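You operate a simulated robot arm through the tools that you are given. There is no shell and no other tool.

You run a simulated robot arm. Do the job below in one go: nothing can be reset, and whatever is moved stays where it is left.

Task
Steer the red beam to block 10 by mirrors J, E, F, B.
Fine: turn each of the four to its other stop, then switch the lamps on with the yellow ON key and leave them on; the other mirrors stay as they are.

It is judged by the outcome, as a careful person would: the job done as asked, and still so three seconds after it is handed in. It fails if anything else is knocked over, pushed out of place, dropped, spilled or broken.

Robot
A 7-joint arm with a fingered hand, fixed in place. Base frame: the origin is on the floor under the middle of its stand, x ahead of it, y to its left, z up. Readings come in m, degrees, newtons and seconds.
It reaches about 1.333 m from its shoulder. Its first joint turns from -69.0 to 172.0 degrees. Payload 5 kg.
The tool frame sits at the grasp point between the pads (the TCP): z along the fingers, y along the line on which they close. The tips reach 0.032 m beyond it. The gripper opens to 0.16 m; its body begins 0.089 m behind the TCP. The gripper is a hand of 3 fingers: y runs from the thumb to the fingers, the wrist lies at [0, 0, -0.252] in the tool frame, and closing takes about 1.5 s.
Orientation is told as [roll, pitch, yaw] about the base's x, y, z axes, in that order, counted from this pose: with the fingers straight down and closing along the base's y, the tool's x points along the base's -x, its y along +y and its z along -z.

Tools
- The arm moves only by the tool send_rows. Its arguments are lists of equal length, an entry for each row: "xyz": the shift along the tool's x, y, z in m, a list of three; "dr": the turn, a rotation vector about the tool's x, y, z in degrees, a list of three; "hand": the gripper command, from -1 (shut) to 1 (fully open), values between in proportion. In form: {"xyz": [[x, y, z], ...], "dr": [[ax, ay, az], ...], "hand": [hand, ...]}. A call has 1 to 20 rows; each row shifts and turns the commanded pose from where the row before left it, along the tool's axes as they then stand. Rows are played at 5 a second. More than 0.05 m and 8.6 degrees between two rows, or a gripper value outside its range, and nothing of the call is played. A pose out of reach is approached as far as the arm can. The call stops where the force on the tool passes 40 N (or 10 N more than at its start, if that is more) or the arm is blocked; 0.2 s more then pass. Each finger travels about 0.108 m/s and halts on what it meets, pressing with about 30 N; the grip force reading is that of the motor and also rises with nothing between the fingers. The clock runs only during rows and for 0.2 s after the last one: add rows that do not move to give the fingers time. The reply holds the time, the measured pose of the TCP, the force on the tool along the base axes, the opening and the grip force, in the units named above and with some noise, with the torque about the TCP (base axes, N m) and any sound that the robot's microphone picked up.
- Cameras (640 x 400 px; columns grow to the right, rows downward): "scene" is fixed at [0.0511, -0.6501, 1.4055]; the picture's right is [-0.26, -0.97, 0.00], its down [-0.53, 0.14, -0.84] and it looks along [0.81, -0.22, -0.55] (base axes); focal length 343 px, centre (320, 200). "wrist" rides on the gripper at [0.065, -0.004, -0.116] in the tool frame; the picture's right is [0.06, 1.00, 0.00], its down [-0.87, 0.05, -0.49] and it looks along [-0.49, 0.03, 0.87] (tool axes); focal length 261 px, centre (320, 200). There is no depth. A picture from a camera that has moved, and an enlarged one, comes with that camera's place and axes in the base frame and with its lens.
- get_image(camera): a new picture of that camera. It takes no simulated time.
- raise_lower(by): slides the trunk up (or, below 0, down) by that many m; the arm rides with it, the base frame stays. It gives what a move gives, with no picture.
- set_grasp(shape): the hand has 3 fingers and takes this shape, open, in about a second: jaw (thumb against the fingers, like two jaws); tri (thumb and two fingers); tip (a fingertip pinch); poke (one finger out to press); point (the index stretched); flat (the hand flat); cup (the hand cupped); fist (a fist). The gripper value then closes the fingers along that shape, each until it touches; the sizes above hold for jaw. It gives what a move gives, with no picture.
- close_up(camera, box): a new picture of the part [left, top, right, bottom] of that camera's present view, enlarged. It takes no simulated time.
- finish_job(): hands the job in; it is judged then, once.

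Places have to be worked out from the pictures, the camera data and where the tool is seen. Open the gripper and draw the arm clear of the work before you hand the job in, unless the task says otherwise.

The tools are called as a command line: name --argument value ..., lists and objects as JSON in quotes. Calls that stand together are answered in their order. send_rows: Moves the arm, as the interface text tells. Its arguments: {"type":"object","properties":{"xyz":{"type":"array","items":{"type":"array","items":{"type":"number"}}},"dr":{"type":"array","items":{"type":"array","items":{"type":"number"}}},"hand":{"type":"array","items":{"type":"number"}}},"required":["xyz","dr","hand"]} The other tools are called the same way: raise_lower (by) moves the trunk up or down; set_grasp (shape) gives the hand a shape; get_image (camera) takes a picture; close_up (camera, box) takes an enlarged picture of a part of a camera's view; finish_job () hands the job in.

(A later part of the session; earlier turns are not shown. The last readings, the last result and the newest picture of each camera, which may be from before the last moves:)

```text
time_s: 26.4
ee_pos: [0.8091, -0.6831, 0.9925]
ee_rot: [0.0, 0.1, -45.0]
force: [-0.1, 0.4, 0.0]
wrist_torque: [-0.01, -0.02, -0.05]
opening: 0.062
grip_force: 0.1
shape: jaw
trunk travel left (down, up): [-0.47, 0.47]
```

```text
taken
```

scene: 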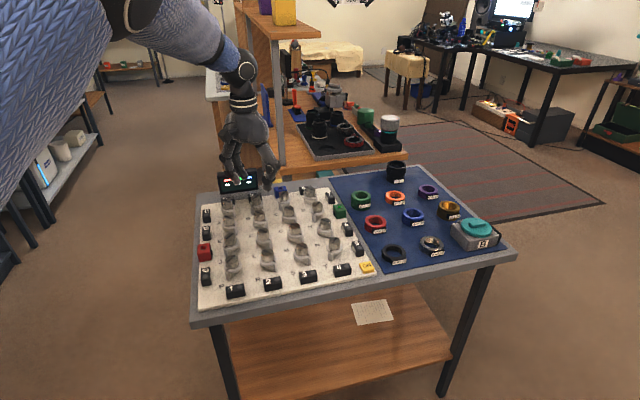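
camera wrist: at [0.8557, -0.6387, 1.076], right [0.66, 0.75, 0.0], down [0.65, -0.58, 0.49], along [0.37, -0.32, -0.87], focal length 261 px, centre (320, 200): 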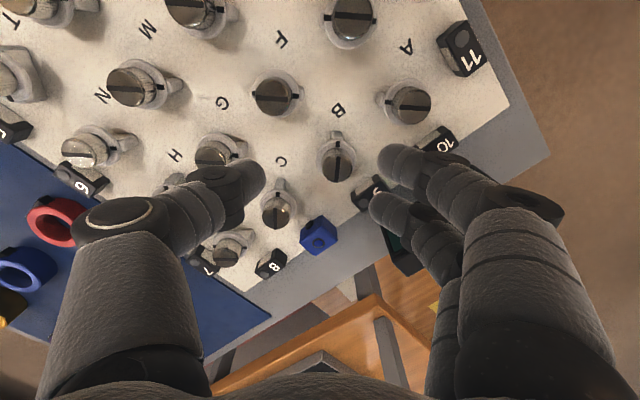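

The trunk is down and the hand is clear at z = 0.99. I move forward again over B.

send_rows --xyz '[[-0.024, 0.0216, 0.0105], [-0.024, 0.0216, 0.0105], [-0.024, 0.0216, 0.0105], [-0.024, 0.0216, 0.0105], [0, 0, 0]]' --dr '[[0, 0, 0], [0, 0, 0], [0, 0, 0], [0, 0, 0], [0, 0, 0]]' --hand '[-0.22, -0.22, -0.22, -0.22, -0.22]'

close_up --camera "wrist" --box '[230, 80, 410, 200]'

get_image --camera "wrist"

```text
time_s: 27.6
ee_pos: [0.9207, -0.6876, 0.9536]
ee_rot: [0.2, -0.2, -45.0]
force: [-0.1, -0.5, -0.5]
wrist_torque: [-0.07, 0.04, -0.02]
opening: 0.0624
grip_force: 0.0
shape: jaw
out of reach, approached as far as the arm can: row 4
trunk travel left (down, up): [-0.47, 0.47]
```

```text
3.33 times, centred on (320, 140) of wrist
camera zoom: at [0.8724, -0.6443, 1.0686], right [0.66, 0.75, 0.0], down [0.65, -0.58, 0.5], along [0.37, -0.33, -0.87], focal length 869 px, centre (320, 400)
```

zoom: 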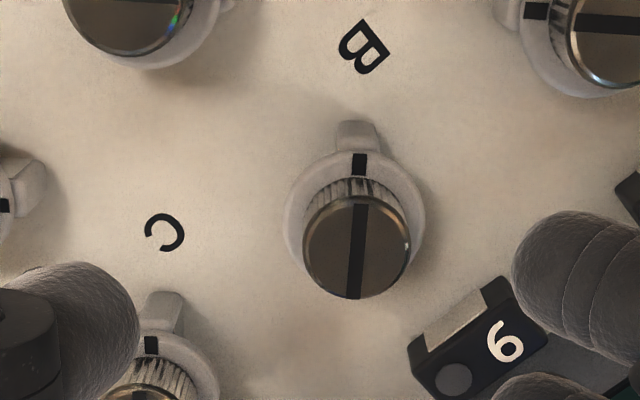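

```text
taken
camera wrist: at [0.8724, -0.6443, 1.0686], right [0.66, 0.75, 0.0], down [0.65, -0.58, 0.5], along [0.37, -0.33, -0.87], focal length 261 px, centre (320, 200)
```

wrist: 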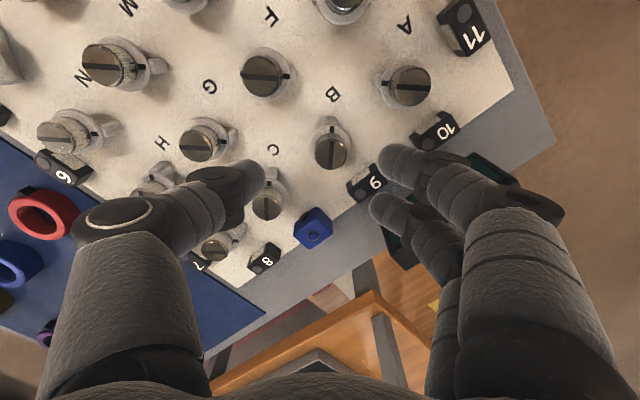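

B at (0.9385, -0.690) is about 1 cm beyond the limit with a vertical hand. If I tilt the hand about 5.5° so the wrist comes nearer the base, it should reach, so I do that and refine over B.

send_rows --xyz '[[0, 0, 0], [-0.006, 0.0052, 0.0024], [-0.006, 0.0053, 0.0024], [0, 0, 0]]' --dr '[[0, -5.5, 0], [0, 0, 0], [0, 0, 0], [0, 0, 0]]' --hand '[-0.22, -0.22, -0.22, -0.22]'

close_up --camera "wrist" --box '[230, 80, 410, 200]'

```text
time_s: 28.6
ee_pos: [0.9396, -0.6899, 0.9476]
ee_rot: [0.1, -5.5, -45.0]
force: [0.1, -0.1, 0.2]
wrist_torque: [0.01, 0.03, 0.0]
opening: 0.0622
grip_force: 0.1
shape: jaw
trunk travel left (down, up): [-0.47, 0.47]
```

```text
3.33 times, centred on (320, 140) of wrist
camera zoom: at [0.8836, -0.6394, 1.0568], right [0.66, 0.75, -0.01], down [0.62, -0.54, 0.57], along [0.43, -0.38, -0.82], focal length 869 px, centre (320, 400)
```

zoom: 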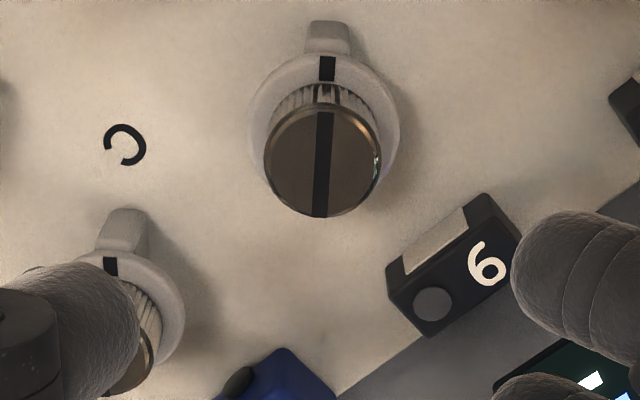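

B is now in reach and centred on the tool axis. I descend straight down to z ≈ 0.88, allowing for the tilt, and check again.

send_rows --xyz '[[0.003, -0.0001, 0.0222], [0.003, -0.0001, 0.0222], [0.003, -0.0001, 0.0222], [0, 0, 0]]' --dr '[[0, 0, 0], [0, 0, 0], [0, 0, 0], [0, 0, 0]]' --hand '[-0.22, -0.22, -0.22, -0.22]'

close_up --camera "wrist" --box '[230, 110, 410, 230]'

get_image --camera "wrist"

close_up --camera "scene" --box '[200, 130, 300, 240]'

```text
time_s: 29.6
ee_pos: [0.9368, -0.6881, 0.8792]
ee_rot: [0.0, -5.4, -45.1]
force: [-0.3, -1.0, -0.1]
wrist_torque: [-0.04, 0.01, 0.0]
opening: 0.0622
grip_force: 0.1
shape: jaw
trunk travel left (down, up): [-0.47, 0.47]
```

```text
3.33 times, centred on (320, 170) of wrist
camera zoom: at [0.8807, -0.6365, 0.9888], right [0.66, 0.75, -0.01], down [0.62, -0.54, 0.57], along [0.43, -0.38, -0.82], focal length 869 px, centre (320, 300)
```

zoom: 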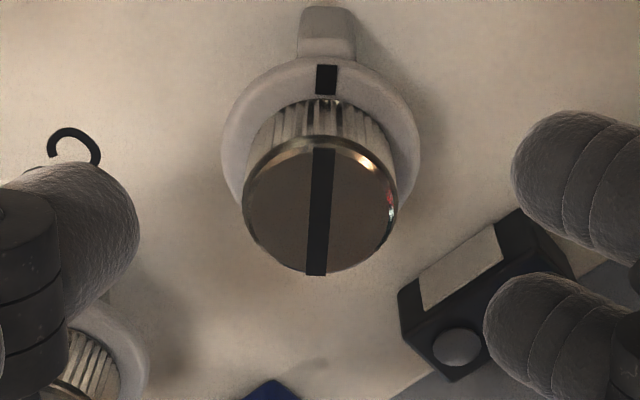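

```text
taken
camera wrist: at [0.8807, -0.6365, 0.9888], right [0.66, 0.75, -0.01], down [0.62, -0.54, 0.57], along [0.43, -0.38, -0.82], focal length 261 px, centre (320, 200)
```

wrist: 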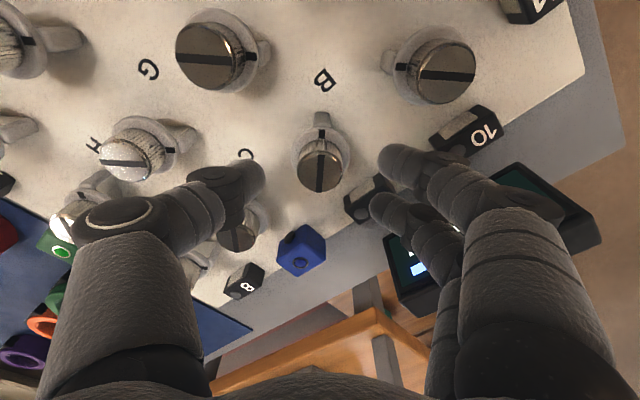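

```text
3.64 times, centred on (250, 185) of scene
camera zoom: at [0.0511, -0.6501, 1.4055], right [-0.26, -0.97, 0.0], down [-0.53, 0.14, -0.84], along [0.81, -0.22, -0.55], focal length 1247 px, centre (574, 254)
```

zoom: 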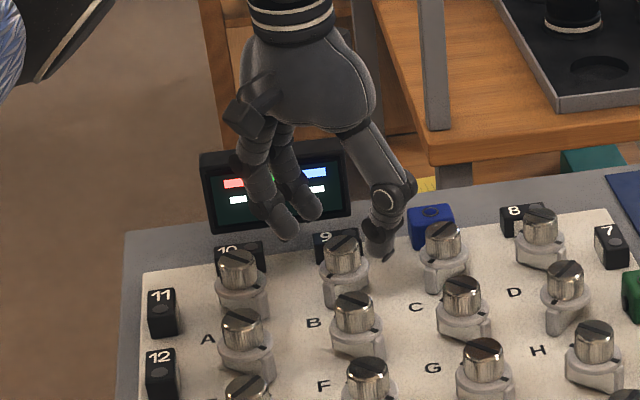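

The hand is well clear of the display and neighbouring knobs, and B is centred within 1 mm. I descend along the tool axis to z ≈ 0.857 and close on B's knob.

send_rows --xyz '[[0.0005, 0, 0.0075], [0, 0, 0.0075], [0, 0, 0.007], [0, 0, 0], [0, 0, 0], [0, 0, 0], [0, 0, 0], [0, 0, 0]]' --dr '[[0, 0, 0], [0, 0, 0], [0, 0, 0], [0, 0, 0], [0, 0, 0], [0, 0, 0], [0, 0, 0], [0, 0, 0]]' --hand '[-0.22, -0.22, -0.22, -0.22, -0.5, -0.7, -1, -1]'

close_up --camera "wrist" --box '[230, 110, 410, 230]'

```text
time_s: 31.4
ee_pos: [0.938, -0.6889, 0.858]
ee_rot: [0.0, -5.6, -45.2]
force: [-2.6, -1.0, -2.3]
wrist_torque: [-0.01, 0.02, 0.04]
opening: 0.0188
grip_force: 29.8
shape: jaw
trunk travel left (down, up): [-0.47, 0.47]
```

```text
3.33 times, centred on (320, 170) of wrist
camera zoom: at [0.8826, -0.6383, 0.9678], right [0.66, 0.75, -0.01], down [0.62, -0.54, 0.57], along [0.43, -0.38, -0.82], focal length 869 px, centre (320, 300)
```

zoom: 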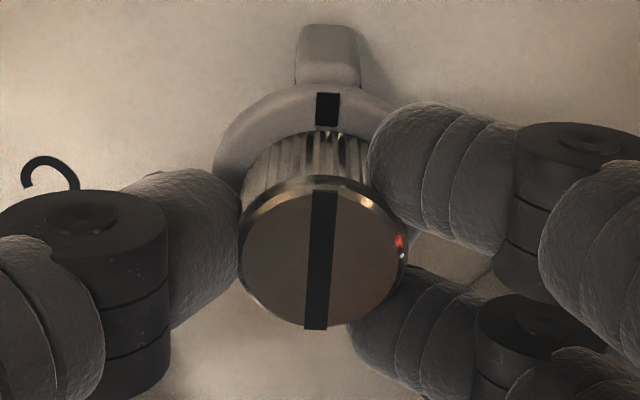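

I have a firm grip on B at 29.8 N. I test a gentle 12° counter-clockwise turn, the opposite of J's.

send_rows --xyz '[[0, 0, 0], [0, 0, 0], [0, 0, 0], [0, 0, 0]]' --dr '[[0, 0, -4], [0, 0, -4], [0, 0, -4], [0, 0, 0]]' --hand '[-1, -1, -1, -1]'

close_up --camera "wrist" --box '[230, 110, 410, 230]'

```text
time_s: 32.4
ee_pos: [0.9396, -0.6882, 0.8594]
ee_rot: [-1.1, -5.3, -33.0]
force: [-8.0, -1.2, -4.3]
wrist_torque: [0.05, 0.11, -0.03]
opening: 0.0189
grip_force: 30.2
shape: jaw
trunk travel left (down, up): [-0.47, 0.47]
```

```text
3.33 times, centred on (320, 170) of wrist
camera zoom: at [0.8751, -0.6493, 0.968], right [0.49, 0.87, -0.03], down [0.72, -0.39, 0.57], along [0.49, -0.3, -0.82], focal length 869 px, centre (320, 300)
```

zoom: 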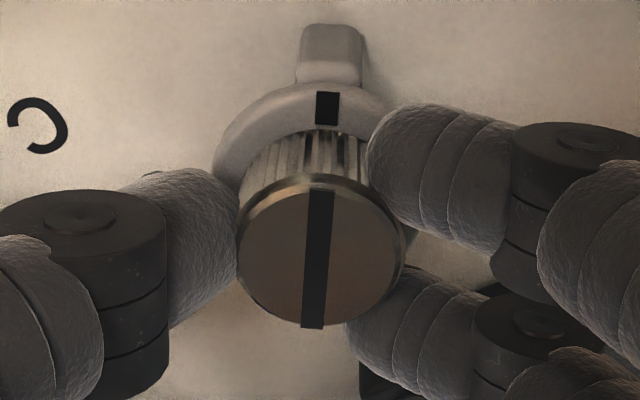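

B turns freely counter-clockwise. I relieve the small side force of about -8 N in x and continue.

send_rows --xyz '[[0.0006, -0.0004, 0], [0, 0, 0], [0, 0, 0], [0, 0, 0], [0, 0, 0]]' --dr '[[0, 0, -6], [0, 0, -6], [0, 0, -6], [0, 0, -6], [0, 0, 0]]' --hand '[-1, -1, -1, -1, -1]'

close_up --camera "wrist" --box '[230, 110, 410, 230]'

```text
time_s: 33.6
ee_pos: [0.939, -0.6887, 0.8586]
ee_rot: [-3.2, -4.4, -8.9]
force: [4.5, -2.1, -0.7]
wrist_torque: [0.18, -0.14, -0.02]
opening: 0.0187
grip_force: 29.9
shape: jaw
trunk travel left (down, up): [-0.47, 0.47]
```

```text
3.33 times, centred on (320, 170) of wrist
camera zoom: at [0.8665, -0.6747, 0.969], right [0.1, 0.99, -0.06], down [0.83, -0.05, 0.55], along [0.55, -0.1, -0.83], focal length 869 px, centre (320, 300)
```

zoom: 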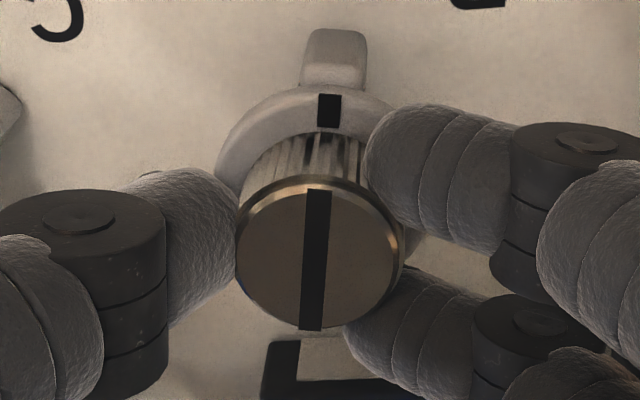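

B is following the hand and the forces are low. I continue the turn.

send_rows --xyz '[[0, 0, 0], [0, 0, 0], [0, 0, 0], [0, 0, 0], [0, 0, 0]]' --dr '[[0, 0, -6], [0, 0, -6], [0, 0, -6], [0, 0, -6], [0, 0, 0]]' --hand '[-1, -1, -1, -1, -1]'

close_up --camera "wrist" --box '[230, 110, 410, 230]'

```text
time_s: 34.8
ee_pos: [0.9382, -0.6869, 0.8583]
ee_rot: [-4.7, -2.7, 15.2]
force: [6.8, 0.1, -1.4]
wrist_torque: [0.36, -0.15, 0.02]
opening: 0.0186
grip_force: 30.1
shape: jaw
trunk travel left (down, up): [-0.47, 0.47]
```

```text
3.33 times, centred on (320, 170) of wrist
camera zoom: at [0.8693, -0.7012, 0.971], right [-0.32, 0.94, -0.09], down [0.79, 0.31, 0.53], along [0.52, 0.1, -0.85], focal length 869 px, centre (320, 300)
```

zoom: 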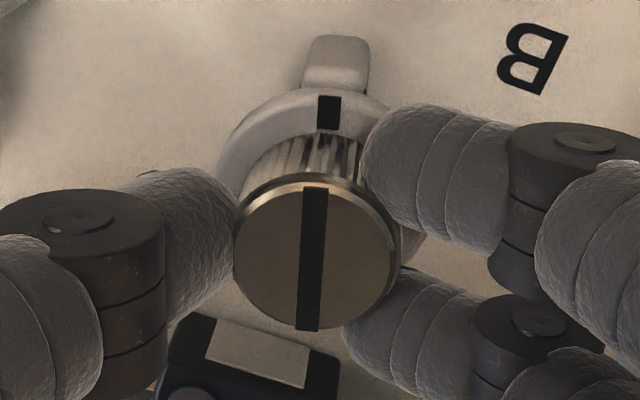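

B has turned 60° and is still locked to the hand. I continue to about 84°.

send_rows --xyz '[[-0.0005, 0, 0], [0, 0, 0], [0, 0, 0], [0, 0, 0], [0, 0, 0]]' --dr '[[0, 0, -6], [0, 0, -6], [0, 0, -6], [0, 0, -6], [0, 0, 0]]' --hand '[-1, -1, -1, -1, -1]'

close_up --camera "wrist" --box '[230, 110, 410, 230]'

```text
time_s: 36.0
ee_pos: [0.9389, -0.6883, 0.8588]
ee_rot: [-5.4, -0.5, 39.0]
force: [-3.8, 4.1, -2.7]
wrist_torque: [0.47, 0.13, -0.02]
opening: 0.0187
grip_force: 30.1
shape: jaw
trunk travel left (down, up): [-0.47, 0.47]
```

```text
3.33 times, centred on (320, 170) of wrist
camera zoom: at [0.8831, -0.7245, 0.9735], right [-0.67, 0.73, -0.09], down [0.61, 0.62, 0.49], along [0.42, 0.27, -0.87], focal length 869 px, centre (320, 300)
```

zoom: 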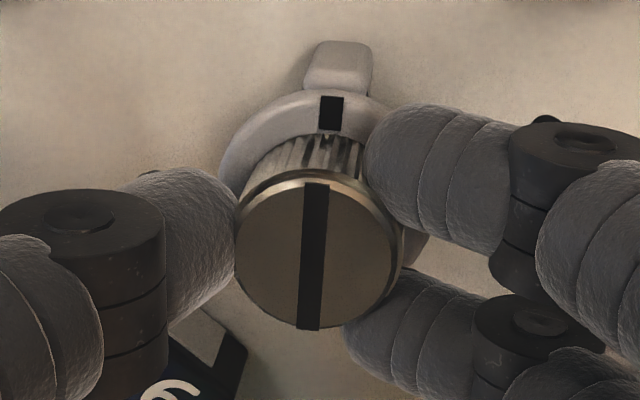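

The turn is at about 84°. I make the last small steps until the torque shows the stop.

send_rows --xyz '[[0, 0, 0], [0, 0, 0], [0, 0, 0], [0, 0, 0], [0, 0, 0]]' --dr '[[0, 0, -3], [0, 0, -3], [0, 0, -2], [0, 0, -2], [0, 0, 0]]' --hand '[-1, -1, -1, -1, -1]'

close_up --camera "wrist" --box '[230, 110, 410, 230]'

```text
time_s: 37.2
ee_pos: [0.9393, -0.6883, 0.8586]
ee_rot: [-5.5, 0.4, 48.9]
force: [-5.7, 3.8, -1.6]
wrist_torque: [0.44, 0.21, -0.21]
opening: 0.0183
grip_force: 30.1
shape: jaw
trunk travel left (down, up): [-0.47, 0.47]
```

```text
3.33 times, centred on (320, 170) of wrist
camera zoom: at [0.8919, -0.732, 0.9747], right [-0.79, 0.6, -0.09], down [0.5, 0.72, 0.48], along [0.36, 0.33, -0.87], focal length 869 px, centre (320, 300)
```

zoom: 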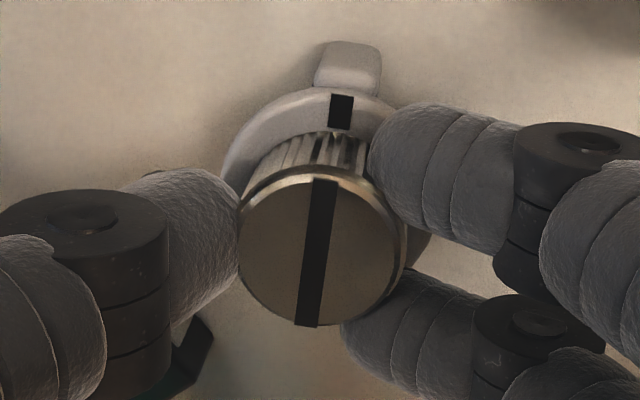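

The torque is -0.21 N m and the collar mark has started to lag the hand, so B is at its stop. I release it and rise.

send_rows --xyz '[[0, 0, 0], [0, 0, 0], [0, 0, 0], [0, 0, -0.01], [0, 0, -0.025], [0, 0, -0.03], [0, 0, -0.03], [0, 0, 0]]' --dr '[[0, 0, 0], [0, 0, 0], [0, 0, 0], [0, 0, 0], [0, 0, 0], [0, 0, 0], [0, 0, 0], [0, 0, 0]]' --hand '[-0.5, -0.22, -0.22, -0.22, -0.22, -0.22, -0.22, -0.22]'

get_image --camera "wrist"

close_up --camera "wrist" --box '[230, 80, 410, 200]'

close_up --camera "scene" --box '[200, 170, 300, 280]'

```text
time_s: 39.0
ee_pos: [0.935, -0.6839, 0.9523]
ee_rot: [-5.4, 0.4, 48.9]
force: [0.6, 0.1, -0.4]
wrist_torque: [0.01, 0.01, -0.03]
opening: 0.0621
grip_force: 0.0
shape: jaw
trunk travel left (down, up): [-0.47, 0.47]
```

```text
taken
camera wrist: at [0.8875, -0.7277, 1.0686], right [-0.79, 0.61, -0.09], down [0.5, 0.72, 0.48], along [0.36, 0.33, -0.87], focal length 261 px, centre (320, 200)
```

wrist: 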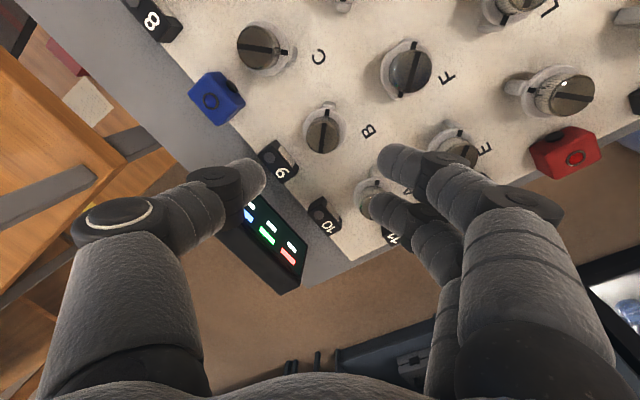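

```text
3.33 times, centred on (320, 140) of wrist
camera zoom: at [0.8875, -0.7277, 1.0686], right [-0.79, 0.61, -0.09], down [0.5, 0.72, 0.48], along [0.36, 0.33, -0.87], focal length 869 px, centre (320, 400)
```

zoom: 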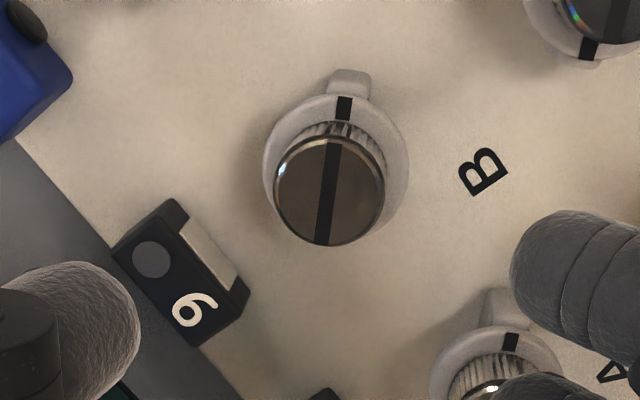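

```text
3.64 times, centred on (250, 225) of scene
camera zoom: at [0.0511, -0.6501, 1.4055], right [-0.26, -0.97, 0.0], down [-0.53, 0.14, -0.84], along [0.81, -0.22, -0.55], focal length 1247 px, centre (574, 109)
```

zoom: 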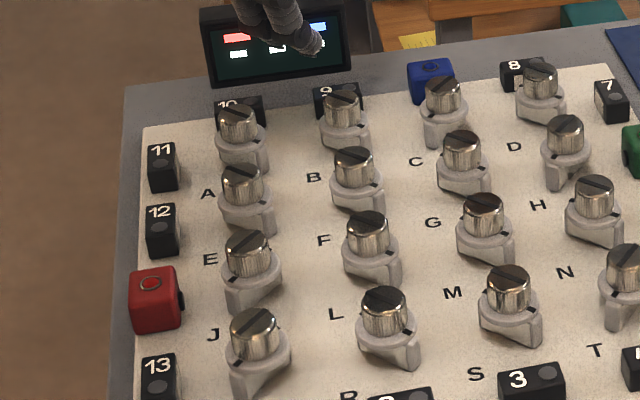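

B now lies "\" like A. I set the hand vertical again at yaw 45 and move to hover over E at about (0.854, -0.605).

send_rows --xyz '[[0, 0, 0], [0, 0, 0], [0.0005, 0.0377, 0], [0.0005, 0.0377, 0], [0.0005, 0.0377, 0], [0, 0, 0]]' --dr '[[-5.5, -0.4, 0], [0, 0, 4], [0, 0, 0], [0, 0, 0], [0, 0, 0], [0, 0, 0]]' --hand '[-0.22, -0.22, -0.22, -0.22, -0.22, -0.22]'

get_image --camera "wrist"

close_up --camera "wrist" --box '[230, 80, 410, 200]'

```text
time_s: 40.4
ee_pos: [0.8428, -0.6021, 0.949]
ee_rot: [0.1, -0.1, 44.9]
force: [-1.0, -0.1, -0.1]
wrist_torque: [0.03, 0.0, -0.02]
opening: 0.0622
grip_force: 0.1
shape: jaw
out of reach, approached as far as the arm can: row 1
trunk travel left (down, up): [-0.47, 0.47]
```

```text
taken
camera wrist: at [0.7998, -0.6516, 1.0646], right [-0.75, 0.66, 0.0], down [0.58, 0.65, 0.49], along [0.33, 0.37, -0.87], focal length 261 px, centre (320, 200)
```

wrist: 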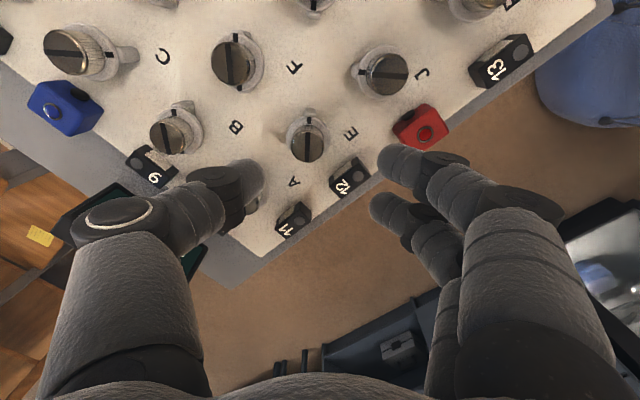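

```text
3.33 times, centred on (320, 140) of wrist
camera zoom: at [0.7998, -0.6516, 1.0646], right [-0.75, 0.66, 0.0], down [0.58, 0.65, 0.49], along [0.33, 0.37, -0.87], focal length 869 px, centre (320, 400)
```

zoom: 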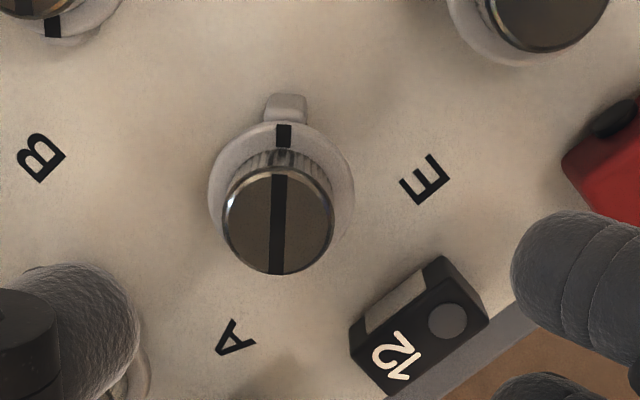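

The knob with letter E on its right-hand side is E, and it sits 11 mm off in y and 7 mm off in x in the tool frame. I correct that and descend to z ≈ 0.88.

send_rows --xyz '[[-0.0066, -0.0109, 0], [0, 0, 0.023], [0, 0, 0.023], [0, 0, 0.023], [0, 0, 0]]' --dr '[[0, 0, 0], [0, 0, 0], [0, 0, 0], [0, 0, 0], [0, 0, 0]]' --hand '[-0.22, -0.22, -0.22, -0.22, -0.22]'

get_image --camera "wrist"

close_up --camera "wrist" --box '[230, 110, 410, 230]'

close_up --camera "scene" --box '[190, 150, 290, 260]'

```text
time_s: 41.6
ee_pos: [0.8536, -0.6014, 0.8806]
ee_rot: [0.0, -0.1, 45.0]
force: [0.7, 1.2, -0.3]
wrist_torque: [-0.02, -0.01, 0.0]
opening: 0.0624
grip_force: 0.1
shape: jaw
trunk travel left (down, up): [-0.47, 0.47]
```

```text
taken
camera wrist: at [0.8107, -0.6507, 0.9959], right [-0.75, 0.66, 0.0], down [0.58, 0.65, 0.49], along [0.33, 0.37, -0.87], focal length 261 px, centre (320, 200)
```

wrist: 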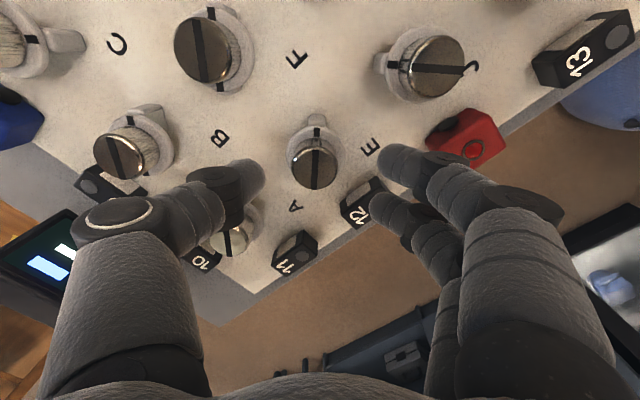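

```text
3.33 times, centred on (320, 170) of wrist
camera zoom: at [0.8107, -0.6507, 0.9959], right [-0.75, 0.66, 0.0], down [0.58, 0.65, 0.49], along [0.33, 0.37, -0.87], focal length 869 px, centre (320, 300)
```

zoom: 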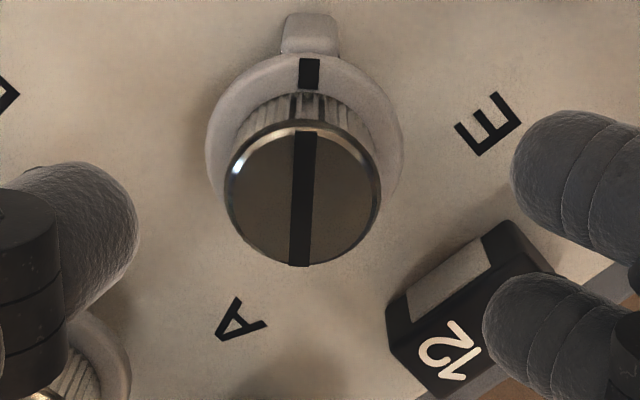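

```text
3.64 times, centred on (240, 205) of scene
camera zoom: at [0.0511, -0.6501, 1.4055], right [-0.26, -0.97, 0.0], down [-0.53, 0.14, -0.84], along [0.81, -0.22, -0.55], focal length 1247 px, centre (611, 182)
```

zoom: 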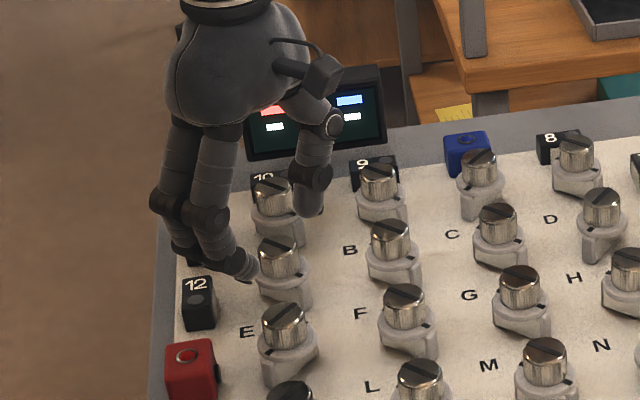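

E is about 3 mm to the left in the tool frame. I correct that, descend to z ≈ 0.857 and close.

send_rows --xyz '[[0.0011, -0.0032, 0], [0, 0, 0.008], [0, 0, 0.008], [0, 0, 0.0075], [0, 0, 0], [0, 0, 0], [0, 0, 0], [0, 0, 0], [0, 0, 0]]' --dr '[[0, 0, 0], [0, 0, 0], [0, 0, 0], [0, 0, 0], [0, 0, 0], [0, 0, 0], [0, 0, 0], [0, 0, 0], [0, 0, 0]]' --hand '[-0.22, -0.22, -0.22, -0.22, -0.22, -0.5, -0.7, -1, -1]'

close_up --camera "wrist" --box '[230, 110, 410, 230]'

```text
time_s: 43.6
ee_pos: [0.8558, -0.6056, 0.8559]
ee_rot: [0.1, -0.1, 44.9]
force: [0.9, 0.7, -3.1]
wrist_torque: [0.04, 0.01, 0.0]
opening: 0.0189
grip_force: 30.0
shape: jaw
trunk travel left (down, up): [-0.47, 0.47]
```

```text
3.33 times, centred on (320, 170) of wrist
camera zoom: at [0.8136, -0.655, 0.9715], right [-0.75, 0.66, 0.0], down [0.58, 0.65, 0.49], along [0.33, 0.37, -0.87], focal length 869 px, centre (320, 300)
```

zoom: 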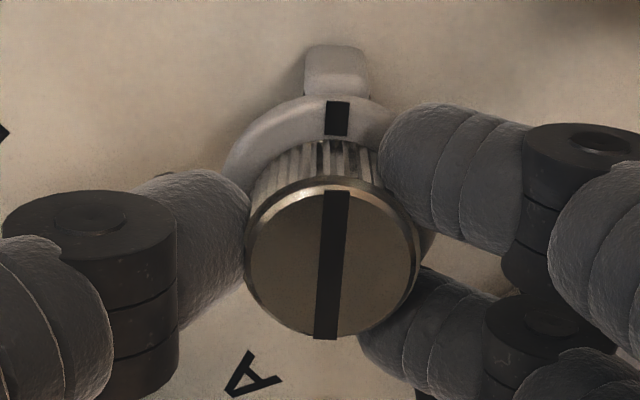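

E is gripped at 30 N. I turn it clockwise, starting with a 12° test.

send_rows --xyz '[[0, 0.001, 0], [0, 0, 0], [0, 0, 0], [0, 0, 0]]' --dr '[[0, 0, 4], [0, 0, 4], [0, 0, 4], [0, 0, 0]]' --hand '[-1, -1, -1, -1]'

close_up --camera "wrist" --box '[230, 110, 410, 230]'

```text
time_s: 44.6
ee_pos: [0.8562, -0.607, 0.8553]
ee_rot: [0.0, 0.0, 32.9]
force: [6.5, -2.4, -10.2]
wrist_torque: [-0.04, -0.14, -0.04]
opening: 0.0189
grip_force: 30.0
shape: jaw
trunk travel left (down, up): [-0.47, 0.47]
```

```text
3.33 times, centred on (320, 170) of wrist
camera zoom: at [0.8039, -0.6449, 0.9719], right [-0.59, 0.8, 0.0], down [0.7, 0.52, 0.49], along [0.39, 0.29, -0.87], focal length 869 px, centre (320, 300)
```

zoom: 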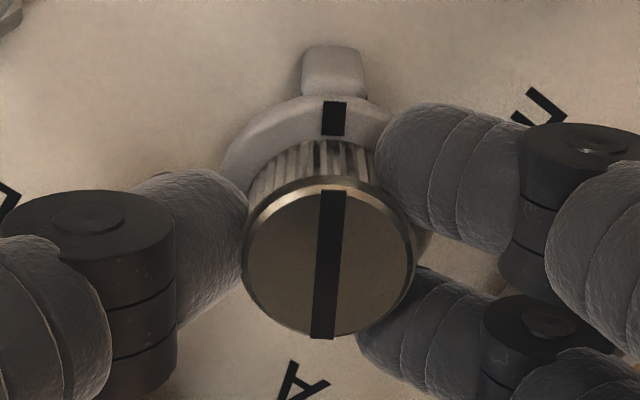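

E turns with the hand. I continue with a small relief shift.

send_rows --xyz '[[-0.0003, -0.0004, 0.0003], [0, 0, 0], [0, 0, 0], [0, 0, 0], [0, 0, 0]]' --dr '[[0, 0, 6], [0, 0, 6], [0, 0, 6], [0, 0, 6], [0, 0, 0]]' --hand '[-1, -1, -1, -1, -1]'

```text
time_s: 45.8
ee_pos: [0.8554, -0.6061, 0.8559]
ee_rot: [0.0, 0.0, 8.9]
force: [-4.7, -3.1, -6.8]
wrist_torque: [-0.04, 0.07, -0.01]
opening: 0.0181
grip_force: 30.2
shape: jaw
trunk travel left (down, up): [-0.47, 0.47]
```

Forces remain low at under 10 N. I continue the turn.

send_rows --xyz '[[0, 0, 0], [0, 0, 0], [0, 0, 0], [0, 0, 0], [0, 0, 0]]' --dr '[[0, 0, 6], [0, 0, 6], [0, 0, 6], [0, 0, 6], [0, 0, 0]]' --hand '[-1, -1, -1, -1, -1]'

close_up --camera "wrist" --box '[230, 110, 410, 230]'

```text
time_s: 47.0
ee_pos: [0.8563, -0.6054, 0.855]
ee_rot: [0.1, 0.1, -15.1]
force: [-10.9, -5.6, -6.4]
wrist_torque: [-0.11, 0.23, 0.05]
opening: 0.0185
grip_force: 29.6
shape: jaw
trunk travel left (down, up): [-0.47, 0.47]
```

```text
3.33 times, centred on (320, 170) of wrist
camera zoom: at [0.7919, -0.5935, 0.9718], right [0.2, 0.98, 0.0], down [0.85, -0.18, 0.49], along [0.48, -0.1, -0.87], focal length 869 px, centre (320, 300)
```

zoom: 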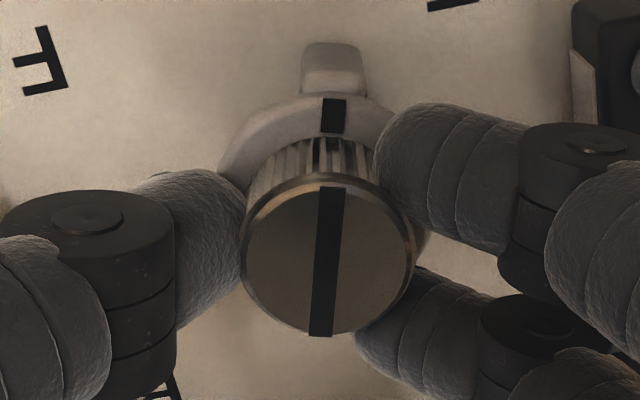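

E has turned 60° and still follows. I relieve the side force (about -11 N in x and -6 N in y) and continue to about 84°.

send_rows --xyz '[[0.0008, -0.0007, 0], [0, 0, 0], [0, 0, 0], [0, 0, 0], [0, 0, 0]]' --dr '[[0, 0, 6], [0, 0, 6], [0, 0, 6], [0, 0, 6], [0, 0, 0]]' --hand '[-1, -1, -1, -1, -1]'

```text
time_s: 48.2
ee_pos: [0.8553, -0.6066, 0.8572]
ee_rot: [0.0, 0.1, -39.0]
force: [-11.4, 1.4, -11.7]
wrist_torque: [0.02, 0.24, -0.02]
opening: 0.018
grip_force: 29.9
shape: jaw
trunk travel left (down, up): [-0.47, 0.47]
```

I make the final small steps for E to its stop.

send_rows --xyz '[[0.0006, -0.0005, 0], [0, 0, 0], [0, 0, 0], [0, 0, 0], [0, 0, 0]]' --dr '[[0, 0, 3], [0, 0, 3], [0, 0, 2], [0, 0, 2], [0, 0, 0]]' --hand '[-1, -1, -1, -1, -1]'

close_up --camera "wrist" --box '[230, 110, 410, 230]'

```text
time_s: 49.4
ee_pos: [0.8541, -0.6074, 0.8562]
ee_rot: [0.1, 0.2, -49.0]
force: [-8.1, 5.9, -9.9]
wrist_torque: [0.12, 0.11, 0.45]
opening: 0.0179
grip_force: 30.0
shape: jaw
trunk travel left (down, up): [-0.47, 0.47]
```

```text
3.33 times, centred on (320, 170) of wrist
camera zoom: at [0.8091, -0.5602, 0.9721], right [0.71, 0.7, 0.0], down [0.61, -0.62, 0.49], along [0.34, -0.35, -0.87], focal length 869 px, centre (320, 300)
```

zoom: 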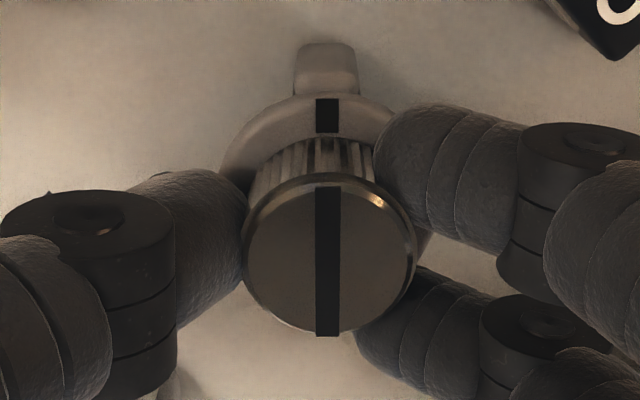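

The torque of 0.45 N m shows E is at its stop. I release it and rise.

send_rows --xyz '[[0, 0, 0], [0, 0, 0], [0, 0, 0], [0, 0, -0.01], [0, 0, -0.025], [0, 0, -0.03], [0, 0, -0.03], [0, 0, 0]]' --dr '[[0, 0, 0], [0, 0, 0], [0, 0, 0], [0, 0, 0], [0, 0, 0], [0, 0, 0], [0, 0, 0], [0, 0, 0]]' --hand '[-0.5, -0.22, -0.22, -0.22, -0.22, -0.22, -0.22, -0.22]'

get_image --camera "wrist"

close_up --camera "wrist" --box '[230, 60, 410, 180]'

close_up --camera "scene" --box '[190, 180, 290, 290]'

```text
time_s: 51.2
ee_pos: [0.8549, -0.609, 0.9521]
ee_rot: [0.0, 0.1, -49.0]
force: [-0.2, -0.2, -0.4]
wrist_torque: [0.0, 0.02, 0.02]
opening: 0.062
grip_force: 0.1
shape: jaw
trunk travel left (down, up): [-0.47, 0.47]
```

```text
taken
camera wrist: at [0.8092, -0.5623, 1.0682], right [0.71, 0.7, 0.0], down [0.61, -0.62, 0.49], along [0.34, -0.35, -0.87], focal length 261 px, centre (320, 200)
```

wrist: 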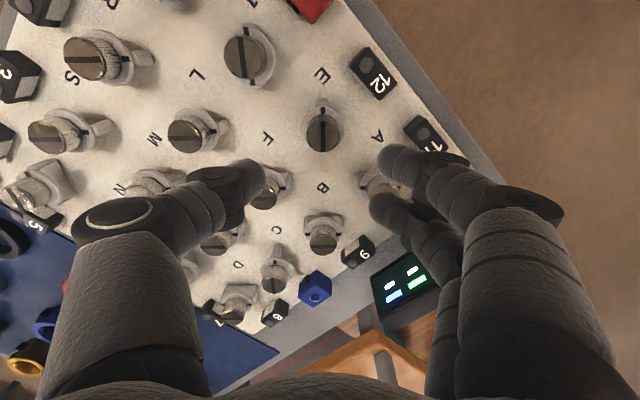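

```text
3.33 times, centred on (320, 120) of wrist
camera zoom: at [0.8092, -0.5623, 1.0682], right [0.71, 0.7, 0.0], down [0.61, -0.62, 0.49], along [0.34, -0.35, -0.87], focal length 869 px, centre (320, 467)
```

zoom: 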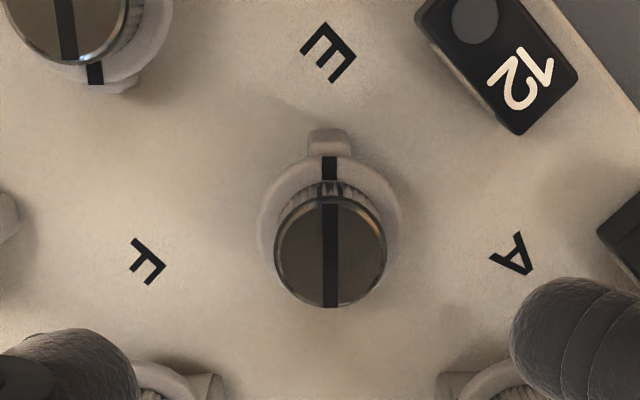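

```text
3.64 times, centred on (240, 235) of scene
camera zoom: at [0.0511, -0.6501, 1.4055], right [-0.26, -0.97, 0.0], down [-0.53, 0.14, -0.84], along [0.81, -0.22, -0.55], focal length 1247 px, centre (611, 73)
```

zoom: 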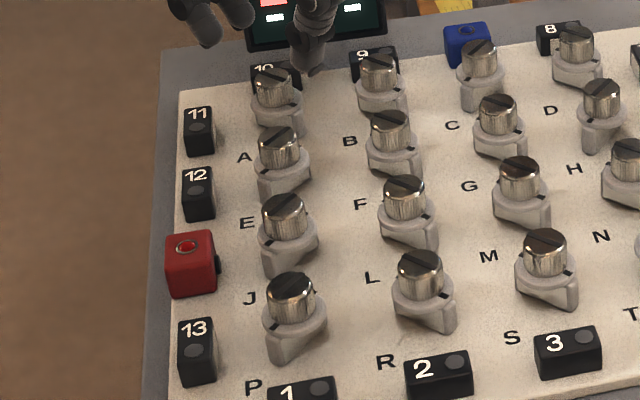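

E is "/" at its stop. I move over F at about (0.8545, -0.690) and swing the hand back to yaw +45 at hover height.

send_rows --xyz '[[-0.0304, -0.0267, 0], [-0.0304, -0.0267, 0], [0, 0, 0], [0, 0, 0], [0, 0, 0], [0, 0, 0], [0, 0, 0], [0, 0, 0], [0, 0, 0], [0, 0, 0], [0, 0, 0], [0, 0, 0], [0, 0, 0], [0, 0, 0], [0, 0, 0]]' --dr '[[0, 0, 0], [0, 0, 0], [0, 0, -7.85], [0, 0, -7.85], [0, 0, -7.85], [0, 0, -7.85], [0, 0, -7.85], [0, 0, -7.85], [0, 0, -7.85], [0, 0, -7.85], [0, 0, -7.85], [0, 0, -7.85], [0, 0, -7.85], [0, 0, -7.65], [0, 0, 0]]' --hand '[-0.22, -0.22, -0.22, -0.22, -0.22, -0.22, -0.22, -0.22, -0.22, -0.22, -0.22, -0.22, -0.22, -0.22, -0.22]'

get_image --camera "wrist"

close_up --camera "wrist" --box '[230, 80, 410, 200]'

```text
time_s: 54.4
ee_pos: [0.8551, -0.6878, 0.9529]
ee_rot: [0.0, 0.0, 45.0]
force: [-0.2, 0.5, -0.3]
wrist_torque: [0.01, 0.01, 0.04]
opening: 0.0618
grip_force: 0.0
shape: jaw
trunk travel left (down, up): [-0.47, 0.47]
```

```text
taken
camera wrist: at [0.8119, -0.7365, 1.0683], right [-0.75, 0.66, 0.0], down [0.58, 0.65, 0.49], along [0.32, 0.37, -0.87], focal length 261 px, centre (320, 200)
```

wrist: 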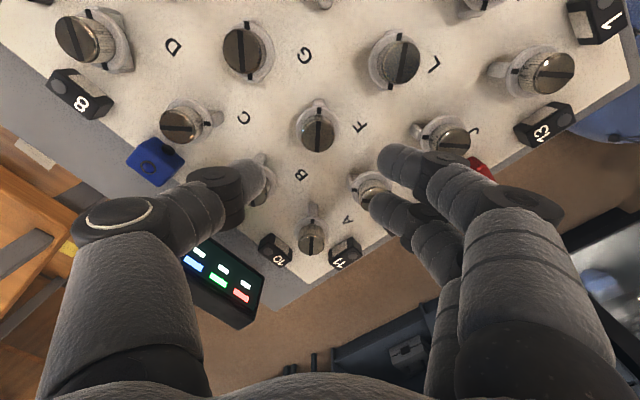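

```text
3.33 times, centred on (320, 140) of wrist
camera zoom: at [0.8119, -0.7365, 1.0683], right [-0.75, 0.66, 0.0], down [0.58, 0.65, 0.49], along [0.32, 0.37, -0.87], focal length 869 px, centre (320, 400)
```

zoom: 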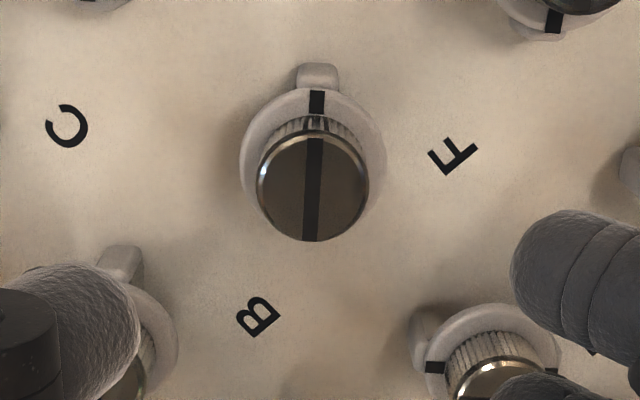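

This is F, with its letter on the right, and it is about 2 mm off. I correct that and descend to z ≈ 0.88.

send_rows --xyz '[[0.002, -0.0013, 0], [0, 0, 0.025], [0, 0, 0.025], [0, 0, 0.023], [0, 0, 0]]' --dr '[[0, 0, 0], [0, 0, 0], [0, 0, 0], [0, 0, 0], [0, 0, 0]]' --hand '[-0.22, -0.22, -0.22, -0.22, -0.22]'

get_image --camera "wrist"

close_up --camera "wrist" --box '[230, 110, 410, 230]'

close_up --camera "scene" --box '[200, 160, 300, 270]'

```text
time_s: 55.6
ee_pos: [0.8543, -0.6881, 0.8784]
ee_rot: [-0.1, 0.0, 45.1]
force: [-0.5, 0.0, -0.1]
wrist_torque: [-0.04, 0.01, -0.01]
opening: 0.0619
grip_force: 0.1
shape: jaw
trunk travel left (down, up): [-0.47, 0.47]
```

```text
taken
camera wrist: at [0.8114, -0.7381, 0.9945], right [-0.75, 0.66, 0.0], down [0.58, 0.65, 0.49], along [0.33, 0.37, -0.87], focal length 261 px, centre (320, 200)
```

wrist: 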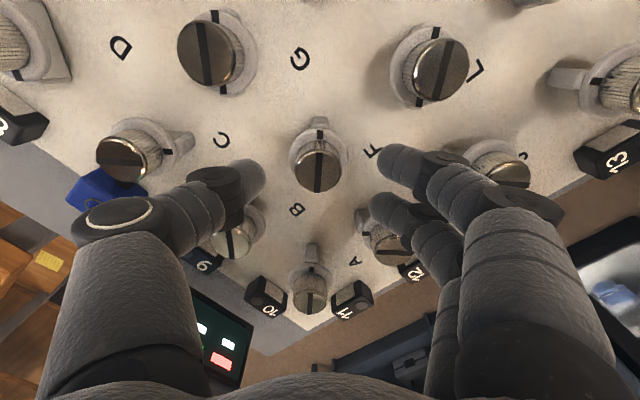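

```text
3.33 times, centred on (320, 170) of wrist
camera zoom: at [0.8114, -0.7381, 0.9945], right [-0.75, 0.66, 0.0], down [0.58, 0.65, 0.49], along [0.33, 0.37, -0.87], focal length 869 px, centre (320, 300)
```

zoom: 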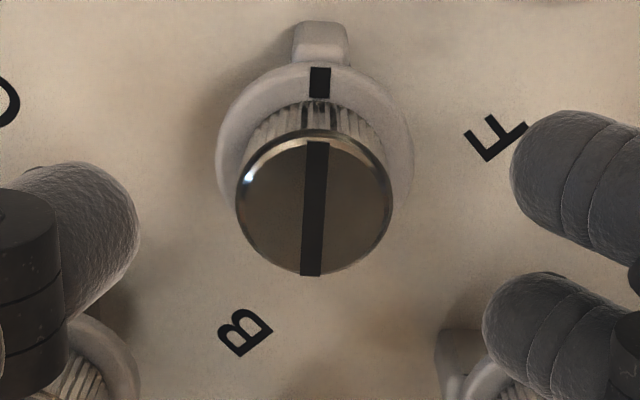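

```text
3.64 times, centred on (250, 215) of scene
camera zoom: at [0.0511, -0.6501, 1.4055], right [-0.26, -0.97, 0.0], down [-0.53, 0.14, -0.84], along [0.81, -0.22, -0.55], focal length 1247 px, centre (574, 146)
```

zoom: 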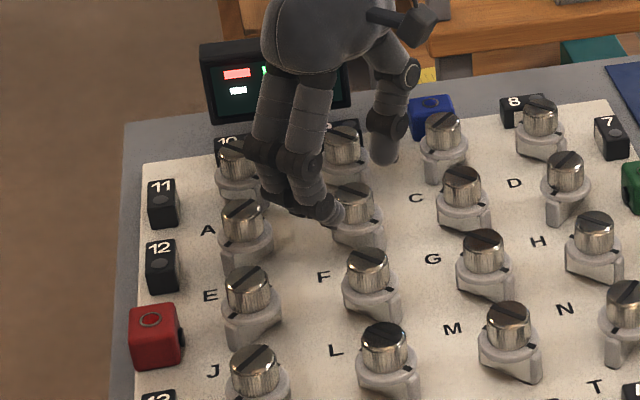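

F is within about 1 mm of centre with clear space to E and B. I descend and close on F's knob.

send_rows --xyz '[[0.0005, -0.0008, 0], [0, 0, 0.0075], [0, 0, 0.0075], [0, 0, 0.007], [0, 0, 0], [0, 0, 0], [0, 0, 0], [0, 0, 0], [0, 0, 0]]' --dr '[[0, 0, 0], [0, 0, 0], [0, 0, 0], [0, 0, 0], [0, 0, 0], [0, 0, 0], [0, 0, 0], [0, 0, 0], [0, 0, 0]]' --hand '[-0.25, -0.25, -0.25, -0.25, -0.25, -0.5, -0.7, -1, -1]'

close_up --camera "wrist" --box '[230, 110, 410, 230]'

```text
time_s: 57.6
ee_pos: [0.854, -0.692, 0.8566]
ee_rot: [0.1, 0.0, 45.0]
force: [1.5, -1.4, -1.0]
wrist_torque: [0.01, 0.01, -0.08]
opening: 0.0186
grip_force: 30.0
shape: jaw
trunk travel left (down, up): [-0.47, 0.47]
```

```text
3.33 times, centred on (320, 170) of wrist
camera zoom: at [0.8109, -0.7406, 0.9732], right [-0.75, 0.66, 0.0], down [0.58, 0.65, 0.49], along [0.33, 0.37, -0.87], focal length 869 px, centre (320, 300)
```

zoom: 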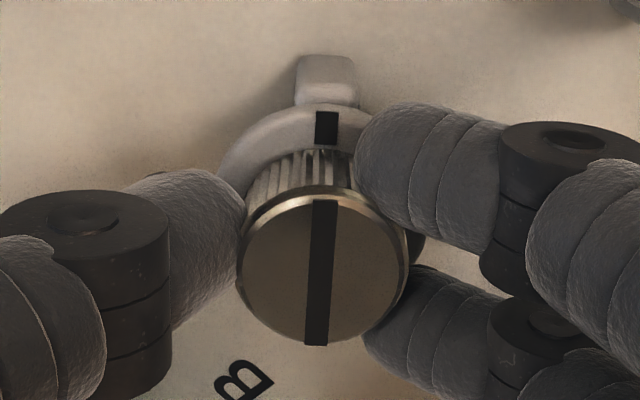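

F is gripped at 30 N. I turn it clockwise, starting with 12°.

send_rows --xyz '[[0, 0, 0], [0, 0, 0], [0, 0, 0], [0, 0, 0]]' --dr '[[0, 0, 4], [0, 0, 4], [0, 0, 4], [0, 0, 0]]' --hand '[-1, -1, -1, -1]'

close_up --camera "wrist" --box '[230, 110, 410, 230]'

```text
time_s: 58.6
ee_pos: [0.8535, -0.6917, 0.8576]
ee_rot: [-0.1, 0.0, 32.9]
force: [-1.7, -6.2, 0.5]
wrist_torque: [-0.11, 0.01, 0.02]
opening: 0.0184
grip_force: 30.1
shape: jaw
trunk travel left (down, up): [-0.47, 0.47]
```

```text
3.33 times, centred on (320, 170) of wrist
camera zoom: at [0.8013, -0.73, 0.9731], right [-0.59, 0.8, 0.0], down [0.7, 0.52, 0.49], along [0.4, 0.29, -0.87], focal length 869 px, centre (320, 300)
```

zoom: 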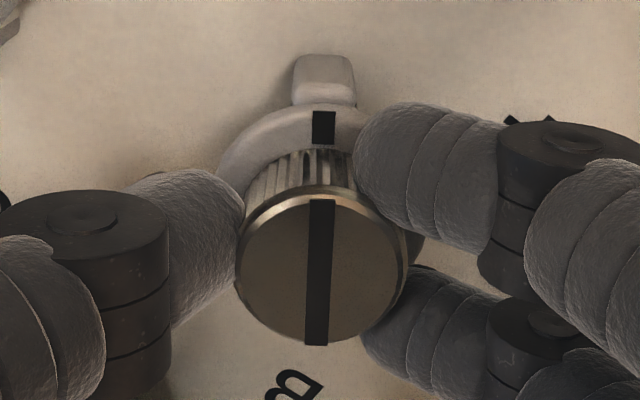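

F turns with the hand. I continue with a small relief shift.

send_rows --xyz '[[0.0004, -0.0004, 0], [0, 0, 0], [0, 0, 0], [0, 0, 0], [0, 0, 0]]' --dr '[[0, 0, 6], [0, 0, 6], [0, 0, 6], [0, 0, 6], [0, 0, 0]]' --hand '[-1, -1, -1, -1, -1]'

```text
time_s: 59.8
ee_pos: [0.8529, -0.6909, 0.8569]
ee_rot: [0.1, 0.0, 8.9]
force: [1.1, -0.2, 1.2]
wrist_torque: [-0.03, -0.05, -0.05]
opening: 0.0188
grip_force: 29.8
shape: jaw
trunk travel left (down, up): [-0.47, 0.47]
```

Forces are close to zero. I continue the turn.

send_rows --xyz '[[0, 0, 0], [0, 0, 0], [0, 0, 0], [0, 0, 0], [0, 0, 0]]' --dr '[[0, 0, 6], [0, 0, 6], [0, 0, 6], [0, 0, 6], [0, 0, 0]]' --hand '[-1, -1, -1, -1, -1]'

close_up --camera "wrist" --box '[230, 110, 410, 230]'

```text
time_s: 61.0
ee_pos: [0.852, -0.6908, 0.8572]
ee_rot: [0.0, 0.0, -15.1]
force: [-2.5, 6.1, -1.6]
wrist_torque: [0.21, 0.01, 0.0]
opening: 0.0183
grip_force: 30.1
shape: jaw
trunk travel left (down, up): [-0.47, 0.47]
```

```text
3.33 times, centred on (320, 170) of wrist
camera zoom: at [0.7893, -0.6775, 0.9732], right [0.2, 0.98, 0.0], down [0.85, -0.17, 0.49], along [0.48, -0.1, -0.87], focal length 869 px, centre (320, 300)
```

zoom: 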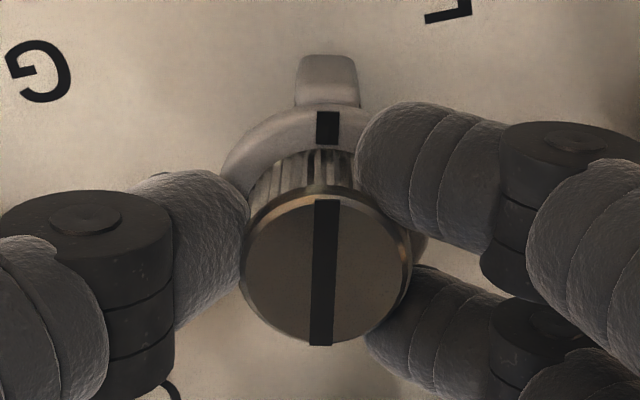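

F has turned 60°. I continue to about 84°.

send_rows --xyz '[[0.0003, 0.0005, 0], [0, 0, 0], [0, 0, 0], [0, 0, 0], [0, 0, 0]]' --dr '[[0, 0, 6], [0, 0, 6], [0, 0, 6], [0, 0, 6], [0, 0, 0]]' --hand '[-1, -1, -1, -1, -1]'

```text
time_s: 62.2
ee_pos: [0.8543, -0.69, 0.8575]
ee_rot: [0.0, 0.1, -39.1]
force: [-7.8, 10.4, -4.0]
wrist_torque: [0.24, 0.18, -0.01]
opening: 0.0182
grip_force: 30.6
shape: jaw
trunk travel left (down, up): [-0.47, 0.47]
```

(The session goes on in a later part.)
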